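You operate a simulated robot arm through the tools that you are given. There is no shell and no other tool. Be economical: measure what you need, move in short steps, check, and stop when the job is done.

Carry out the task below with a simulated robot arm. There is one attempt and no reset: what you move stays moved.

TASK
Put the hold tag on the white plate.

Only the result counts: the job must be done as asked and must still hold three seconds after the hand-in. Knocking over, shifting, dropping, spilling or breaking anything else fails it.

THE ROBOT
A 6-joint arm with a two-finger parallel gripper, fixed in place. Base frame: the origin is at the foot of the arm, x ahead of it, y to its left, z up; the work surface is at about z = 0. Lengths are in m, angles in rad, forces in N, time in s.
With the tool pointing down near the work surface it reaches from about 0.14 to 0.58 m from the base axis. Its first joint turns from -1.152 to 1.152 rad. Payload 2.1 kg.
The TCP is the grasp point between the finger pads, 0.03 m short of the fingertips. In the tool frame z runs along the fingers and y along their closing line. The gripper opens to 0.094 m. The fingers are 0.028 m wide and 0.01 m thick; the gripper's body (0.05 by 0.096 m) begins 0.055 m behind the TCP.
Orientation is that of the tool frame in the base frame, as a unit quaternion [x, y, z, w]. With the fingers straight down and closing along the base's y, the tool's x points along the base's -x, its y along +y and its z along -z.

THE INTERFACE
- The arm moves only by the tool move_arm. Its arguments are lists of equal length, an entry for each row: "dr": the turn, a rotation vector about the base's x, y, z in units of 90 degrees (1.0 is 90 degrees), a list of three; "xyz": the shift along the base's x, y, z in units of 250 mm (1.0 is 250 mm), a list of three; "fingers": the opening, from 0 (shut) to 1 (fully open). In form: {"dr": [[rx, ry, rz], ...], "xyz": [[dx, dy, dz], ...], "fingers": [fingers, ...]}. A call has 1 to 12 rows; each row is the pose to reach, as a shift and turn from the pose commanded when the call began. A call with a number of a shift or a turn outside -1 to 1 is refused whole. Each row takes 0.2 s and may step no farther than 0.05 m and 0.15 rad from the row before; otherwise, or with a gripper value out of range, the whole call is refused. Where a pose cannot be reached the arm comes as near as it can. A force on the tool above 40 N (or 10 N above the force at the start of the call, whichever is more), or a blocked arm, ends the call early, and 0.2 s more pass. The fingers move at their own pace (about 0.072 m/s each) and stop on an object; they squeeze with about 39 N. The grip force told is the motor's: it shows also when the fingers shut on nothing. Time passes only in rows, and 0.2 s behind the last, so rows that repeat a pose let the fingers close. It gives the time, the measured TCP pose, the force on the tool (base axes), the opening and the grip force at its end, in the units of the frame above (readings bear some noise).
- Cameras (640 x 400 px; columns grow to the right, rows downward): "scene" is fixed at [0.0368, -0.3562, 0.4976]; the picture's right is [0.92, -0.38, 0.00], its down [-0.17, -0.40, -0.90] and it looks along [0.34, 0.83, -0.44] (base axes); focal length 341 px, centre (320, 200). "wrist" rides on the gripper at [0.076, 0.014, -0.103] in the tool frame; the picture's right is [-0.18, 0.98, 0.00], its down [-0.75, -0.14, -0.64] and it looks along [-0.63, -0.12, 0.77] (tool axes); focal length 243 px, centre (320, 200). There is no depth. A picture from a camera that has moved, and an enlarged one, comes with that camera's place and axes in the base frame and with its lens.
- capture(camera): a new picture of that camera. No time passes.
- enlarge(camera, box): a new picture of the part [left, top, right, bottom] of that camera's present view, enlarged. No time passes.
- job_done(): hands the job in; it is judged then, once.

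Go step by step. Nothing tells you positions but the pictures and the camera data: compare them with the known pose of the tool, close in by small moves and look again before you grip or let go. The budget is 90 turns and 36 pictures, counting those below and the enlarged ones. Unless the task says otherwise, let go and move clear before handing in, and close with one line.

The tools are called after ">>>" by a JSON object that holds its "name" and its "arguments". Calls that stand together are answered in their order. move_arm: Moves the arm, as the interface text tells. Its arguments: {"type":"object","properties":{"dr":{"type":"array"},"xyz":{"type":"array"},"fingers":{"type":"array"}},"required":["dr","xyz","fingers"]} The other tools are called the same way: capture (camera) takes a picture; enlarge (camera, box) takes an enlarged picture of a part of a camera's view; job_done () hands the job in.

At the start:

```text
time_s: 0.0
position: [0.1976, 0.2145, 0.2497]
orientation: [0.0, 1.0, 0.001, 0.001]
contact_force: [0.1, 0.5, 0.2]
gripper_width: 0.0936
gripper_force: 0.1
```

scene: 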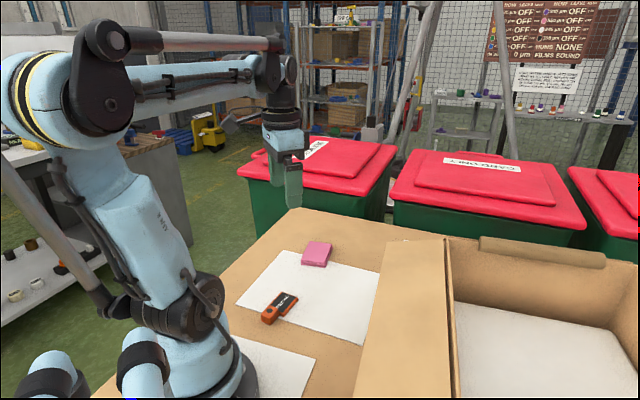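
wrist: 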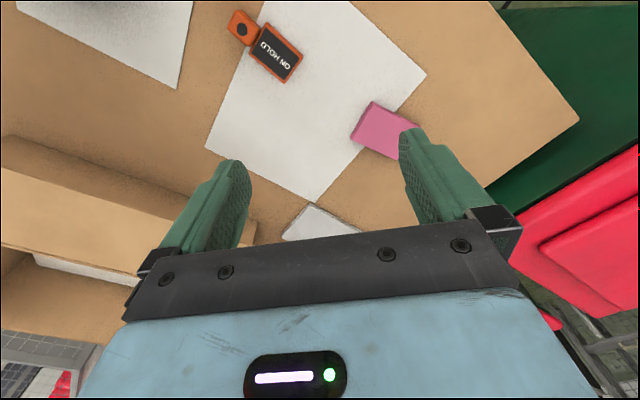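

I see an orange and black "ON HOLD" tag partly on a white area, a pink block, and several white areas. I'll enlarge both views to tell which one is the plate.

>>> {"name": "enlarge", "arguments": {"camera": "scene", "box": [200, 220, 400, 400]}}

>>> {"name": "enlarge", "arguments": {"camera": "wrist", "box": [140, 0, 460, 250]}}

>>> {"name": "enlarge", "arguments": {"camera": "scene", "box": [360, 200, 640, 400]}}

```text
2.22 times, centred on (300, 310) of scene
camera zoom: at [0.0368, -0.3562, 0.4976], right [0.92, -0.38, 0.0], down [-0.17, -0.4, -0.9], along [0.34, 0.83, -0.44], focal length 757 px, centre (364, -44)
```

zoom: 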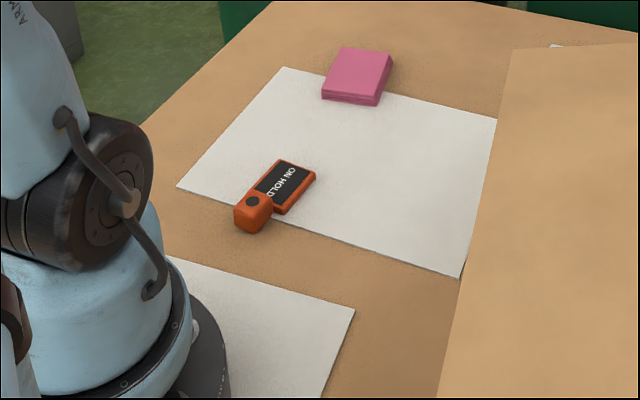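

```text
1.60 times, centred on (300, 125) of wrist
camera zoom: at [0.1225, 0.2275, 0.3523], right [0.18, 0.98, 0.0], down [0.75, -0.14, 0.64], along [0.63, -0.12, -0.77], focal length 388 px, centre (352, 320)
```

zoom: 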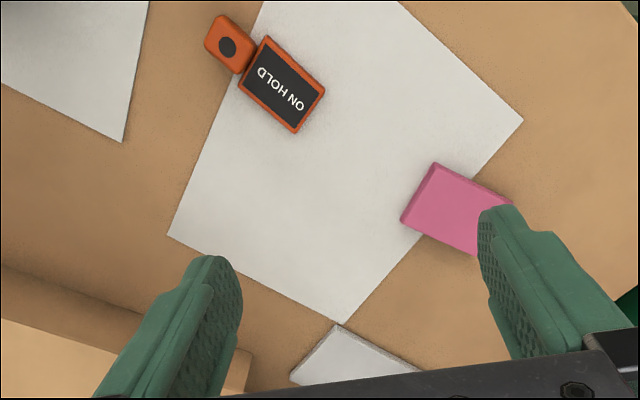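

```text
2.00 times, centred on (500, 300) of scene
camera zoom: at [0.0368, -0.3562, 0.4976], right [0.92, -0.38, 0.0], down [-0.17, -0.4, -0.9], along [0.34, 0.83, -0.44], focal length 681 px, centre (-40, 0)
```

zoom: 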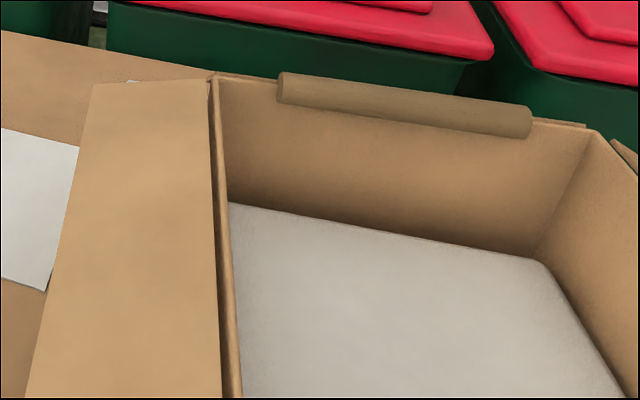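

The white sheets look like flat paper. A small, thicker white object shows near x≈0.42, y≈0.16, behind the box flap, and is probably the plate. The tag is near (0.16, 0.16). I'll move forward and up for a better look.

>>> {"name": "move_arm", "arguments": {"dr": [[0, 0, 0], [0, 0, 0], [0, 0, 0], [0, 0, 0], [0, 0, 0]], "xyz": [[0.12, 0, 0.06], [0.24, 0, 0.12], [0.36, 0, 0.18], [0.5, 0, 0.2], [0.5, 0, 0.2]], "fingers": [1, 1, 1, 1, 1]}}

>>> {"name": "capture", "arguments": {"camera": "wrist"}}

>>> {"name": "capture", "arguments": {"camera": "scene"}}

```text
time_s: 1.2
position: [0.3232, 0.2145, 0.2993]
orientation: [0.0, 1.0, 0.001, 0.001]
contact_force: [1.3, 0.4, -0.4]
gripper_width: 0.0941
gripper_force: 0.2
```

```text
30 pictures are left
camera wrist: at [0.2483, 0.2274, 0.402], right [0.18, 0.98, 0.0], down [0.75, -0.14, 0.64], along [0.63, -0.12, -0.77], focal length 243 px, centre (320, 200)
```

wrist: 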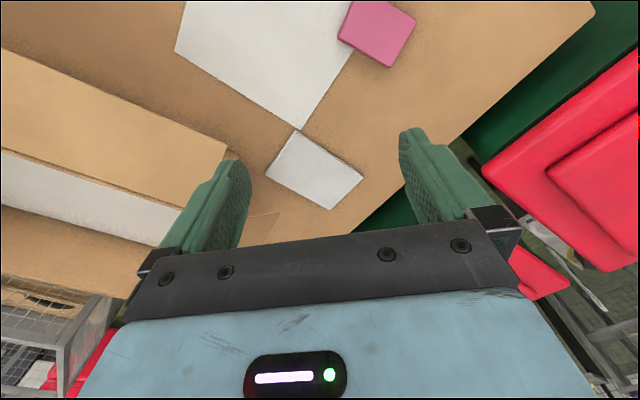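

```text
29 pictures are left
```

scene: 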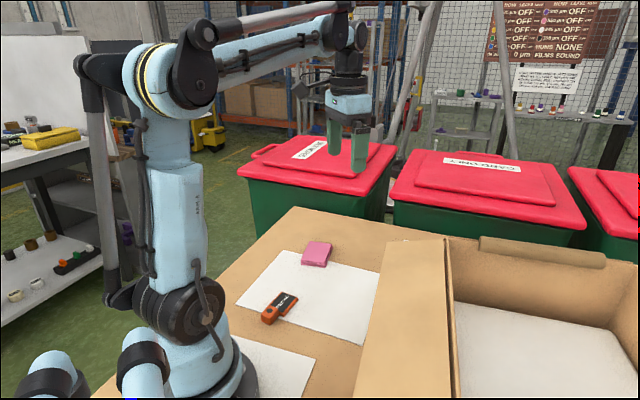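

There is a small white slab past the paper's corner. I'll enlarge the view to check its thickness and extent.

>>> {"name": "enlarge", "arguments": {"camera": "wrist", "box": [230, 100, 410, 220]}}

```text
3.33 times, centred on (320, 160) of wrist
camera zoom: at [0.2483, 0.2274, 0.402], right [0.18, 0.98, 0.0], down [0.75, -0.14, 0.64], along [0.63, -0.12, -0.77], focal length 809 px, centre (320, 333)
```

zoom: 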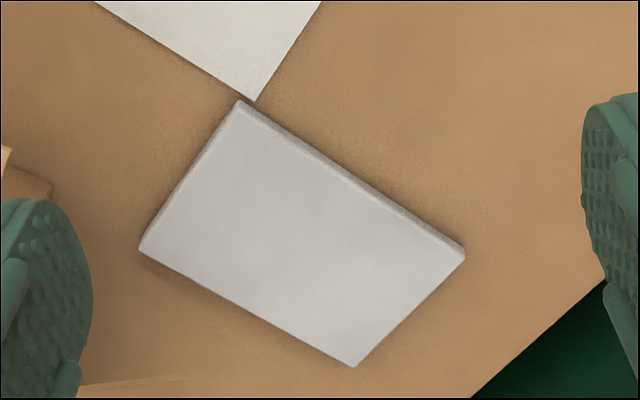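

The slab is the plate: centre about (0.507, 0.168), roughly 154×107 mm, with its long axis at about 43°. The tag body is at about (0.166, 0.165), 40 mm wide, with its long axis at about 41°. I'll go above the tag with the gripper turned 40°.

>>> {"name": "move_arm", "arguments": {"dr": [[0, 0, 0.089], [0, 0, 0.178], [0, 0, 0.267], [0, 0, 0.356], [0, 0, 0.444], [0, 0, 0.444]], "xyz": [[-0.125, -0.04, -0.08], [-0.25, -0.08, -0.16], [-0.375, -0.12, -0.24], [-0.5, -0.16, -0.32], [-0.625, -0.198, -0.4], [-0.625, -0.198, -0.6]], "fingers": [1, 1, 1, 1, 1, 1]}}

>>> {"name": "capture", "arguments": {"camera": "wrist"}}

>>> {"name": "capture", "arguments": {"camera": "scene"}}

```text
time_s: 2.6
position: [0.1703, 0.1662, 0.1491]
orientation: [-0.343, 0.939, 0.001, 0.0]
contact_force: [0.7, 0.1, 0.6]
gripper_width: 0.0941
gripper_force: 0.1
```

```text
27 pictures are left
camera wrist: at [0.1024, 0.1265, 0.2525], right [-0.49, 0.87, 0.0], down [0.67, 0.38, 0.64], along [0.56, 0.32, -0.77], focal length 243 px, centre (320, 200)
```

wrist: 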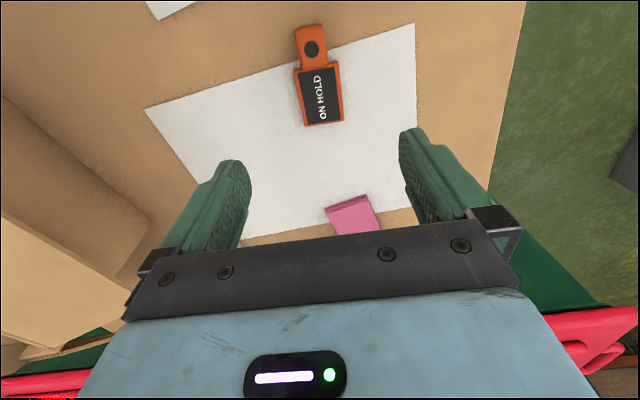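

```text
26 pictures are left
```

scene: 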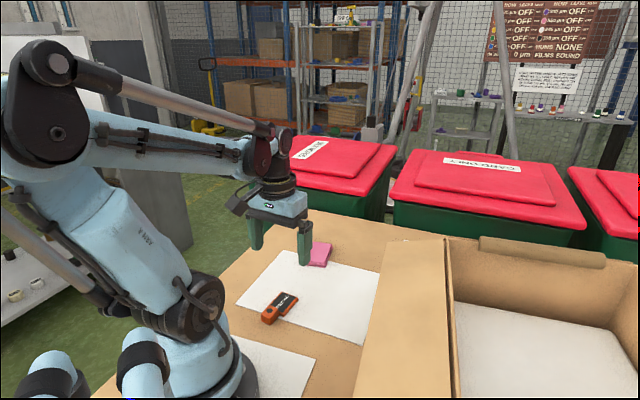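

The tag sits between the fingers, near (0.165, 0.163). I'll enlarge to refine its angle.

>>> {"name": "enlarge", "arguments": {"camera": "wrist", "box": [240, 10, 400, 140]}}

```text
3.08 times, centred on (320, 75) of wrist
camera zoom: at [0.1024, 0.1265, 0.2525], right [-0.49, 0.87, 0.0], down [0.67, 0.38, 0.64], along [0.56, 0.32, -0.77], focal length 746 px, centre (320, 585)
```

zoom: 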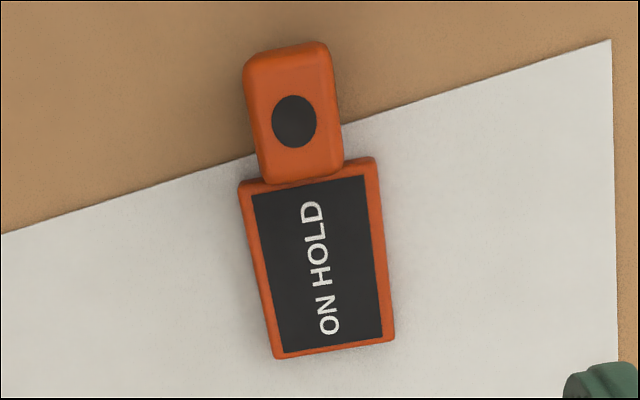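

The tag body's centre is (0.165, 0.163) with its long axis at 39°, and it is 39 mm wide. I'll descend above it, most of the way first.

>>> {"name": "move_arm", "arguments": {"dr": [[0, 0, 0], [0, 0, 0], [0, 0, 0], [0, 0, 0]], "xyz": [[-0.018, -0.018, -0.12], [-0.018, -0.018, -0.24], [-0.018, -0.018, -0.34], [-0.018, -0.018, -0.34]], "fingers": [1, 1, 1, 1]}}

>>> {"name": "capture", "arguments": {"camera": "wrist"}}

>>> {"name": "enlarge", "arguments": {"camera": "scene", "box": [200, 200, 400, 360]}}

```text
time_s: 3.6
position: [0.1629, 0.1602, 0.0654]
orientation: [-0.342, 0.94, 0.001, 0.0]
contact_force: [0.1, 0.0, -0.5]
gripper_width: 0.0941
gripper_force: 0.1
```

```text
24 pictures are left
camera wrist: at [0.0952, 0.1217, 0.1681], right [-0.49, 0.87, 0.0], down [0.67, 0.37, 0.64], along [0.56, 0.32, -0.77], focal length 243 px, centre (320, 200)
```

wrist: 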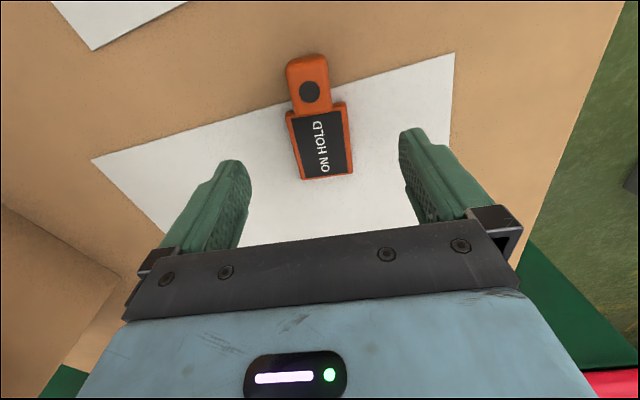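

```text
2.50 times, centred on (300, 280) of scene
camera zoom: at [0.0368, -0.3562, 0.4976], right [0.92, -0.38, 0.0], down [-0.17, -0.4, -0.9], along [0.34, 0.83, -0.44], focal length 852 px, centre (370, 0)
```

zoom: 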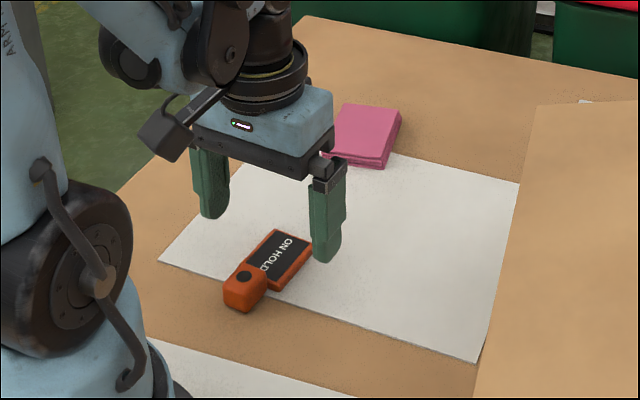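

The alignment is good. I'll descend to about z = 0.034 and close the fingers.

>>> {"name": "move_arm", "arguments": {"dr": [[0, 0, 0], [0, 0, 0], [0, 0, 0]], "xyz": [[0, 0, -0.06], [0, 0, -0.122], [0, 0, -0.122]], "fingers": [1, 1, 1]}}

>>> {"name": "move_arm", "arguments": {"dr": [[0, 0, 0], [0, 0, 0], [0, 0, 0], [0, 0, 0], [0, 0, 0], [0, 0, 0]], "xyz": [[0, 0, 0], [0, 0, 0], [0, 0, 0], [0, 0, 0], [0, 0, 0], [0, 0, 0]], "fingers": [0.7, 0.5, 0.3, 0.3, 0.3, 0.3]}}

>>> {"name": "capture", "arguments": {"camera": "wrist"}}

```text
time_s: 4.4
position: [0.1615, 0.1609, 0.0358]
orientation: [-0.343, 0.939, 0.001, -0.001]
contact_force: [0.5, -0.2, 0.1]
gripper_width: 0.0939
gripper_force: 0.1
```

```text
time_s: 5.8
position: [0.1618, 0.1623, 0.0356]
orientation: [-0.342, 0.94, 0.001, 0.0]
contact_force: [0.6, 0.5, -0.6]
gripper_width: 0.0406
gripper_force: 38.7
```

```text
22 pictures are left
camera wrist: at [0.0951, 0.1218, 0.1382], right [-0.49, 0.87, 0.0], down [0.67, 0.37, 0.64], along [0.56, 0.32, -0.77], focal length 243 px, centre (320, 200)
```

wrist: 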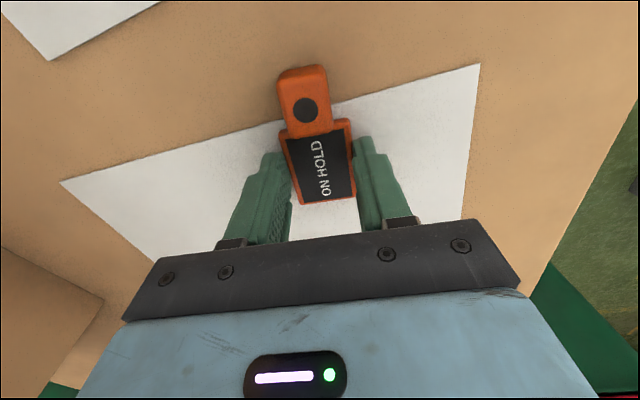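

The fingers stopped on the tag at 40.6 mm with full force. I'll lift and check that the tag comes up.

>>> {"name": "move_arm", "arguments": {"dr": [[0, 0, 0], [0, 0, 0], [0, 0, 0], [0, 0, 0], [0, 0, 0]], "xyz": [[0, 0, 0.08], [0, 0, 0.2], [0, 0, 0.36], [0, 0, 0.54], [0, 0, 0.7]], "fingers": [0.2, 0.2, 0.2, 0.2, 0.2]}}

>>> {"name": "capture", "arguments": {"camera": "wrist"}}

>>> {"name": "capture", "arguments": {"camera": "scene"}}

```text
time_s: 7.0
position: [0.1607, 0.161, 0.2094]
orientation: [-0.342, 0.94, 0.001, 0.0]
contact_force: [-0.1, -0.5, 0.0]
gripper_width: 0.0404
gripper_force: 39.5
```

```text
21 pictures are left
camera wrist: at [0.0939, 0.1212, 0.312], right [-0.49, 0.87, 0.0], down [0.67, 0.37, 0.64], along [0.56, 0.32, -0.77], focal length 243 px, centre (320, 200)
```

wrist: 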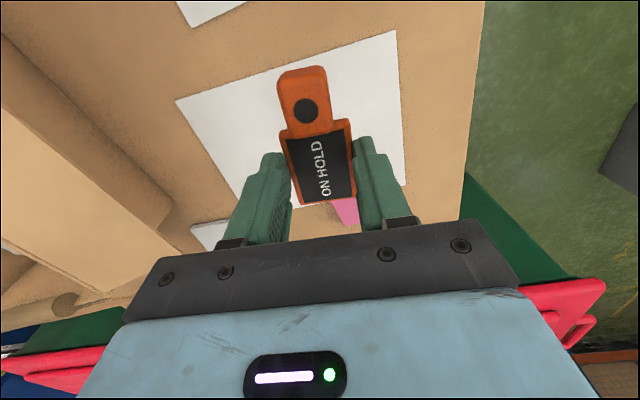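

```text
20 pictures are left
```

scene: 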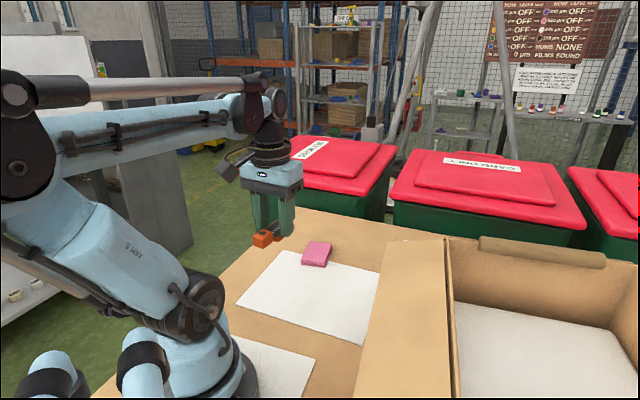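

The tag is lifted and held firmly. I'll carry it high toward the plate and look at the clearance to the box.

>>> {"name": "move_arm", "arguments": {"dr": [[0, 0, 0], [0, 0, 0], [0, 0, 0], [0, 0, 0], [0, 0, 0], [0, 0, 0], [0, 0, 0], [0, 0, 0], [0, 0, 0]], "xyz": [[0.1, 0.04, 0.1], [0.22, 0.08, 0.2], [0.35, 0.12, 0.2], [0.48, 0.16, 0.2], [0.61, 0.2, 0.2], [0.74, 0.2, 0.2], [0.87, 0.2, 0.2], [1, 0.2, 0.2], [1, 0.2, 0.2]], "fingers": [0.2, 0.2, 0.2, 0.2, 0.2, 0.2, 0.2, 0.2, 0.2]}}

>>> {"name": "capture", "arguments": {"camera": "wrist"}}

>>> {"name": "capture", "arguments": {"camera": "scene"}}

```text
time_s: 9.0
position: [0.4127, 0.2112, 0.2577]
orientation: [-0.342, 0.94, 0.001, 0.0]
contact_force: [0.4, -0.9, -0.2]
gripper_width: 0.0405
gripper_force: 39.1
```

```text
19 pictures are left
camera wrist: at [0.3452, 0.1719, 0.3601], right [-0.49, 0.87, 0.0], down [0.67, 0.37, 0.64], along [0.56, 0.32, -0.77], focal length 243 px, centre (320, 200)
```

wrist: 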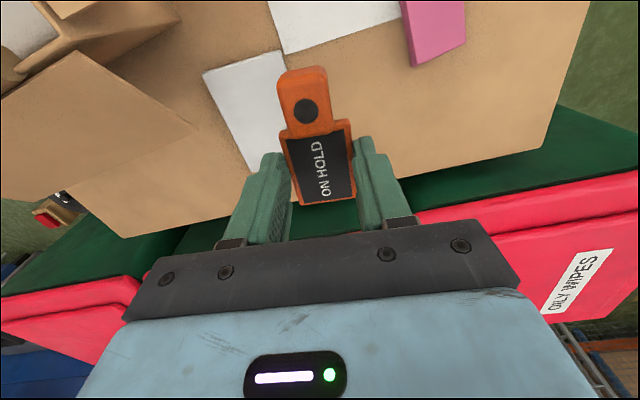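

```text
18 pictures are left
```

scene: 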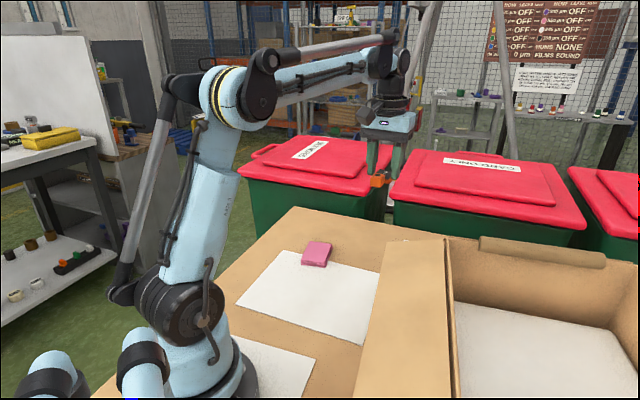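

The plate is visible, and a box flap reaches out near it. I'll enlarge that area to measure both.

>>> {"name": "enlarge", "arguments": {"camera": "wrist", "box": [0, 0, 320, 200]}}

>>> {"name": "enlarge", "arguments": {"camera": "scene", "box": [360, 160, 620, 300]}}

```text
2.00 times, centred on (160, 100) of wrist
camera zoom: at [0.3452, 0.1719, 0.3601], right [-0.49, 0.87, 0.0], down [0.67, 0.37, 0.64], along [0.56, 0.32, -0.77], focal length 485 px, centre (640, 400)
```

zoom: 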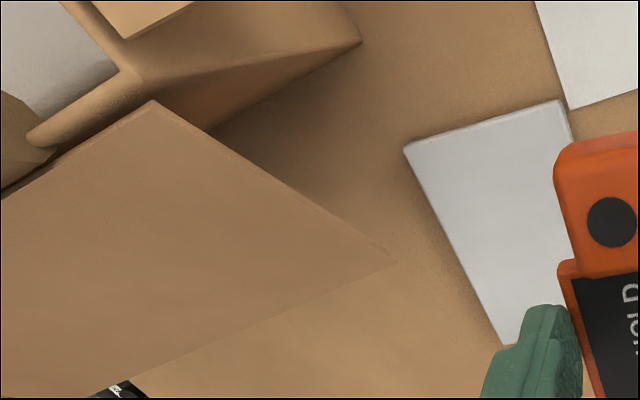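

```text
2.46 times, centred on (490, 230) of scene
camera zoom: at [0.0368, -0.3562, 0.4976], right [0.92, -0.38, 0.0], down [-0.17, -0.4, -0.9], along [0.34, 0.83, -0.44], focal length 838 px, centre (-98, 126)
```

zoom: 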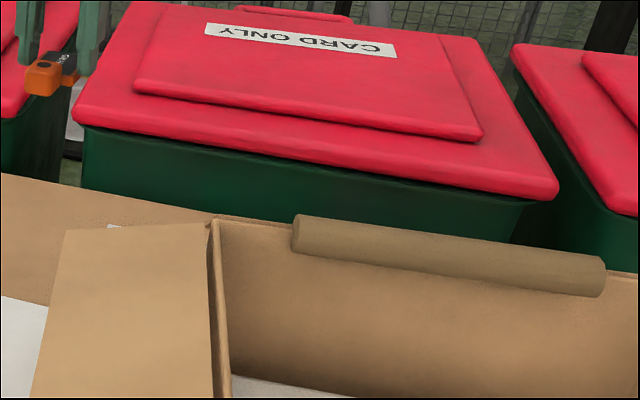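

The flap's outer corner works out at about (0.54, 0.10) at z≈0.06, just beyond the plate's right edge. I'll place the tag slightly toward the far left of the plate, with the TCP at about (0.513, 0.190), so both tag and gripper keep clear.

>>> {"name": "move_arm", "arguments": {"dr": [[0, 0, 0], [0, 0, 0], [0, 0, 0], [0, 0, 0], [0, 0, 0], [0, 0, 0], [0, 0, 0]], "xyz": [[0.13, -0.02, 0], [0.26, -0.05, 0], [0.406, -0.082, 0], [0.406, -0.082, -0.14], [0.406, -0.082, -0.3], [0.406, -0.082, -0.46], [0.406, -0.082, -0.46]], "fingers": [0.2, 0.2, 0.2, 0.2, 0.2, 0.2, 0.2]}}

>>> {"name": "capture", "arguments": {"camera": "wrist"}}

>>> {"name": "enlarge", "arguments": {"camera": "scene", "box": [360, 120, 620, 280]}}

```text
time_s: 10.6
position: [0.5098, 0.1904, 0.1431]
orientation: [-0.342, 0.94, 0.001, 0.0]
contact_force: [0.3, -0.7, 0.2]
gripper_width: 0.0407
gripper_force: 39.0
out of reach, approached as far as the arm can: row 3
```

```text
15 pictures are left
camera wrist: at [0.4438, 0.1506, 0.2461], right [-0.49, 0.87, 0.0], down [0.67, 0.37, 0.64], along [0.56, 0.32, -0.77], focal length 243 px, centre (320, 200)
```

wrist: 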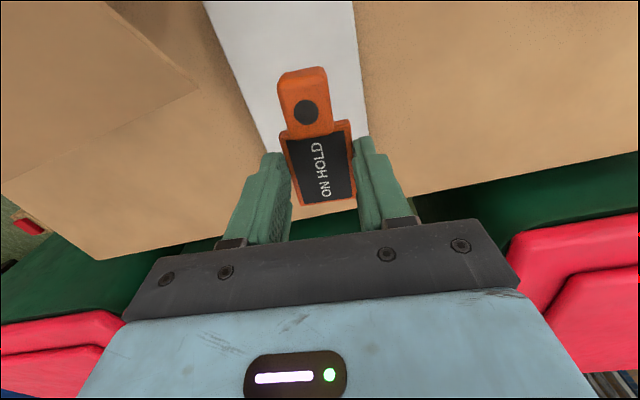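

```text
2.46 times, centred on (490, 200) of scene
camera zoom: at [0.0368, -0.3562, 0.4976], right [0.92, -0.38, 0.0], down [-0.17, -0.4, -0.9], along [0.34, 0.83, -0.44], focal length 838 px, centre (-98, 200)
```

zoom: 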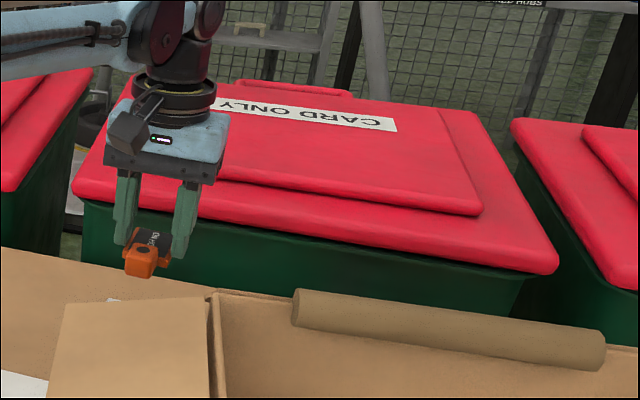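

The fingers and tag are over the plate with margin, and the flap corner at about (0.506, 0.115, 0.11) is clear of the gripper. I'll descend to just above the plate.

>>> {"name": "move_arm", "arguments": {"dr": [[0, 0, 0], [0, 0, 0], [0, 0, 0], [0, 0, 0], [0, 0, 0], [0, 0, 0]], "xyz": [[0, 0, -0.08], [0, 0, -0.16], [0, 0, -0.24], [0, 0, -0.3], [0, 0, -0.33], [0, 0, -0.33]], "fingers": [0.2, 0.2, 0.2, 0.2, 0.2, 0.2]}}

>>> {"name": "capture", "arguments": {"camera": "wrist"}}

>>> {"name": "enlarge", "arguments": {"camera": "scene", "box": [360, 140, 560, 280]}}

```text
time_s: 12.0
position: [0.5146, 0.1901, 0.062]
orientation: [-0.342, 0.94, 0.002, 0.001]
contact_force: [0.0, 0.5, -0.9]
gripper_width: 0.0403
gripper_force: 38.9
```

```text
13 pictures are left
camera wrist: at [0.4463, 0.1503, 0.1641], right [-0.49, 0.87, 0.0], down [0.67, 0.37, 0.64], along [0.56, 0.32, -0.77], focal length 243 px, centre (320, 200)
```

wrist: 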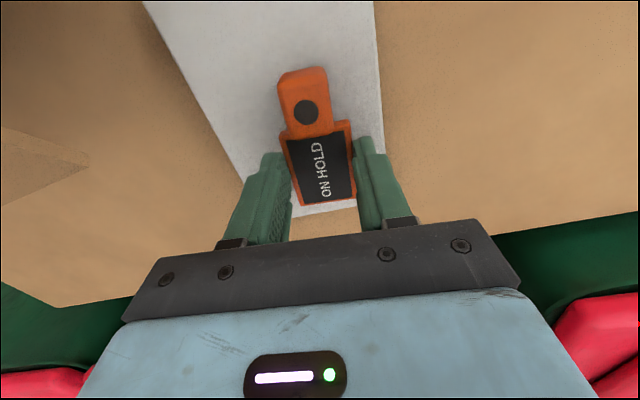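

```text
2.86 times, centred on (460, 210) of scene
camera zoom: at [0.0368, -0.3562, 0.4976], right [0.92, -0.38, 0.0], down [-0.17, -0.4, -0.9], along [0.34, 0.83, -0.44], focal length 973 px, centre (-80, 171)
```

zoom: 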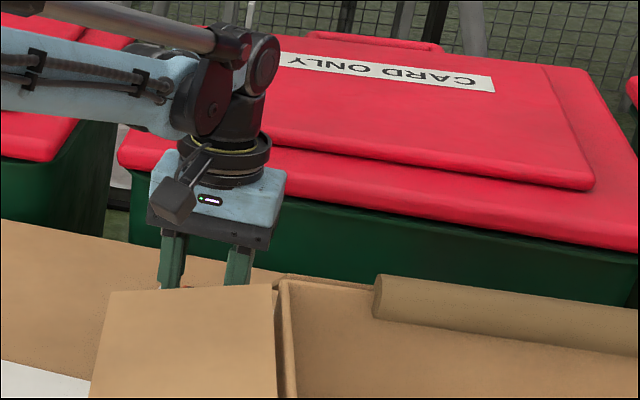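

The clearance is good. I'll shift 8 mm back to centre the tag along the plate and keep lowering slowly, watching the force.

>>> {"name": "move_arm", "arguments": {"dr": [[0, 0, 0], [0, 0, 0], [0, 0, 0], [0, 0, 0]], "xyz": [[-0.024, -0.02, 0], [-0.024, -0.02, -0.02], [-0.024, -0.02, -0.04], [-0.024, -0.02, -0.04]], "fingers": [0.2, 0.2, 0.2, 0.2]}}

>>> {"name": "move_arm", "arguments": {"dr": [[0, 0, 0], [0, 0, 0]], "xyz": [[0, 0, -0.012], [0, 0, -0.012]], "fingers": [0.2, 0.2]}}

>>> {"name": "capture", "arguments": {"camera": "wrist"}}

```text
time_s: 13.0
position: [0.5087, 0.1847, 0.0512]
orientation: [-0.343, 0.939, 0.001, 0.0]
contact_force: [-0.3, 0.0, -0.1]
gripper_width: 0.0402
gripper_force: 39.0
```

```text
time_s: 13.6
position: [0.5069, 0.1849, 0.0493]
orientation: [-0.342, 0.94, 0.001, 0.001]
contact_force: [0.5, -0.5, -0.5]
gripper_width: 0.0405
gripper_force: 39.3
```

```text
11 pictures are left
camera wrist: at [0.4409, 0.146, 0.1516], right [-0.49, 0.87, 0.0], down [0.67, 0.37, 0.64], along [0.56, 0.32, -0.77], focal length 243 px, centre (320, 200)
```

wrist: 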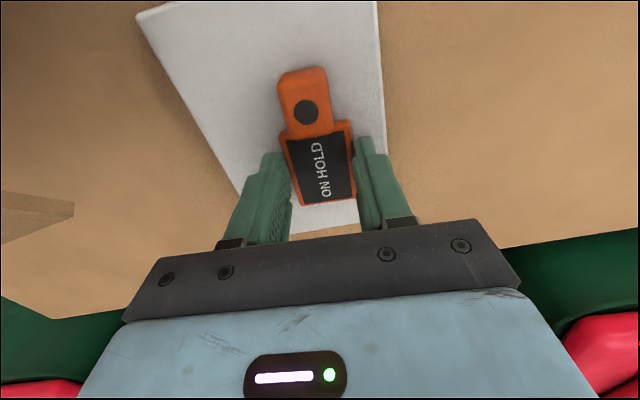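

No contact yet, and the tag is well inside the plate's outline. I'll continue down in 1.5–2 mm steps.

>>> {"name": "move_arm", "arguments": {"dr": [[0, 0, 0], [0, 0, 0]], "xyz": [[0, 0, -0.007], [0, 0, -0.007]], "fingers": [0.2, 0.2]}}

>>> {"name": "move_arm", "arguments": {"dr": [[0, 0, 0], [0, 0, 0]], "xyz": [[0, 0, -0.005], [0, 0, -0.005]], "fingers": [0.2, 0.2]}}

```text
time_s: 14.2
position: [0.508, 0.185, 0.0477]
orientation: [-0.342, 0.94, 0.001, 0.0]
contact_force: [-2.1, 0.9, 25.2]
gripper_width: 0.0405
gripper_force: 39.2
```

```text
time_s: 14.8
position: [0.5086, 0.1852, 0.0463]
orientation: [-0.342, 0.94, 0.001, 0.002]
contact_force: [-0.4, 0.7, 33.6]
gripper_width: 0.0404
gripper_force: 39.2
```

Contact is at about z = 0.047. I'll ease up about 1 mm to relieve the push and open the fingers.

>>> {"name": "move_arm", "arguments": {"dr": [[0, 0, 0], [0, 0, 0]], "xyz": [[0, 0, 0.005], [0, 0, 0.006]], "fingers": [0.2, 0.2]}}

>>> {"name": "move_arm", "arguments": {"dr": [[0, 0, 0], [0, 0, 0], [0, 0, 0], [0, 0, 0], [0, 0, 0]], "xyz": [[0, 0, 0], [0, 0, 0], [0, 0, 0], [0, 0, 0], [0, 0, 0]], "fingers": [0.46, 0.52, 0.62, 0.75, 0.75]}}

>>> {"name": "capture", "arguments": {"camera": "wrist"}}

```text
time_s: 15.4
position: [0.5085, 0.1846, 0.0473]
orientation: [-0.341, 0.94, 0.001, 0.001]
contact_force: [-1.3, 0.2, 5.1]
gripper_width: 0.0403
gripper_force: 38.3
```

```text
time_s: 16.6
position: [0.5083, 0.1847, 0.0478]
orientation: [-0.342, 0.94, 0.002, 0.0]
contact_force: [0.0, 0.6, -0.2]
gripper_width: 0.0703
gripper_force: 0.1
```

```text
10 pictures are left
camera wrist: at [0.4414, 0.146, 0.1502], right [-0.49, 0.87, 0.0], down [0.67, 0.37, 0.64], along [0.56, 0.32, -0.77], focal length 243 px, centre (320, 200)
```

wrist: 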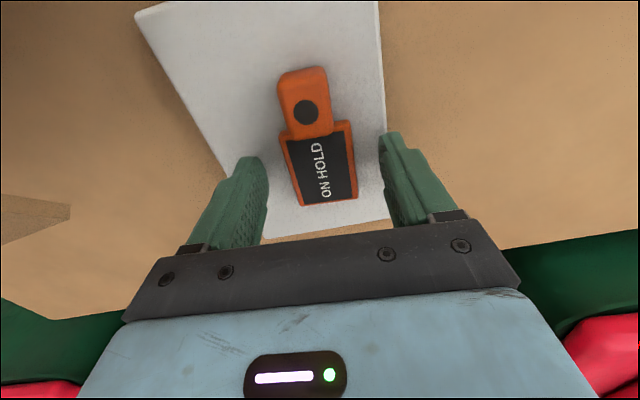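

The tag is released and lying on the plate. I'll rise straight up and check.

>>> {"name": "move_arm", "arguments": {"dr": [[0, 0, 0], [0, 0, 0], [0, 0, 0], [0, 0, 0], [0, 0, 0]], "xyz": [[0, 0, 0.06], [0, 0, 0.18], [0, 0, 0.32], [-0.06, 0.02, 0.48], [-0.16, 0.04, 0.62]], "fingers": [0.75, 0.75, 0.75, 0.75, 0.75]}}

>>> {"name": "capture", "arguments": {"camera": "wrist"}}

>>> {"name": "capture", "arguments": {"camera": "scene"}}

```text
time_s: 17.8
position: [0.4691, 0.1936, 0.2036]
orientation: [-0.343, 0.94, 0.001, 0.001]
contact_force: [0.2, -0.8, -0.6]
gripper_width: 0.0705
gripper_force: 0.1
```

```text
9 pictures are left
camera wrist: at [0.4019, 0.1544, 0.3058], right [-0.49, 0.87, 0.0], down [0.67, 0.37, 0.64], along [0.56, 0.32, -0.77], focal length 243 px, centre (320, 200)
```

wrist: 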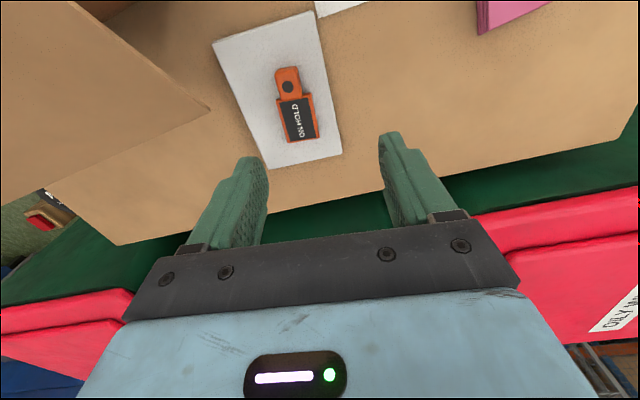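

```text
8 pictures are left
```

scene: 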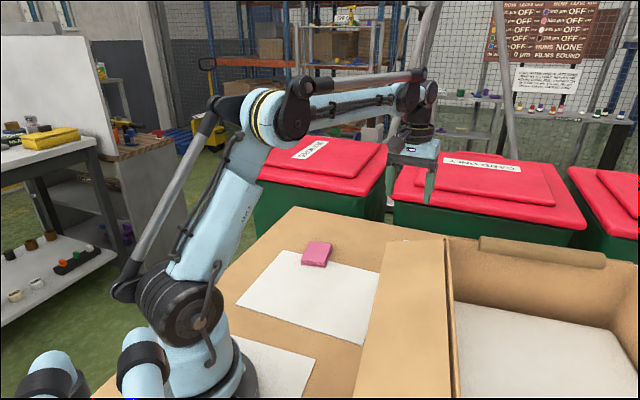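

The tag lies flat and well inside the white plate, nothing else has moved, and the arm is clear. I'm handing in the job.

>>> {"name": "job_done", "arguments": {}}

```text
The job is handed in.
```

The hold tag is lying flat on the white plate, released, with the arm clear and nothing else moved.
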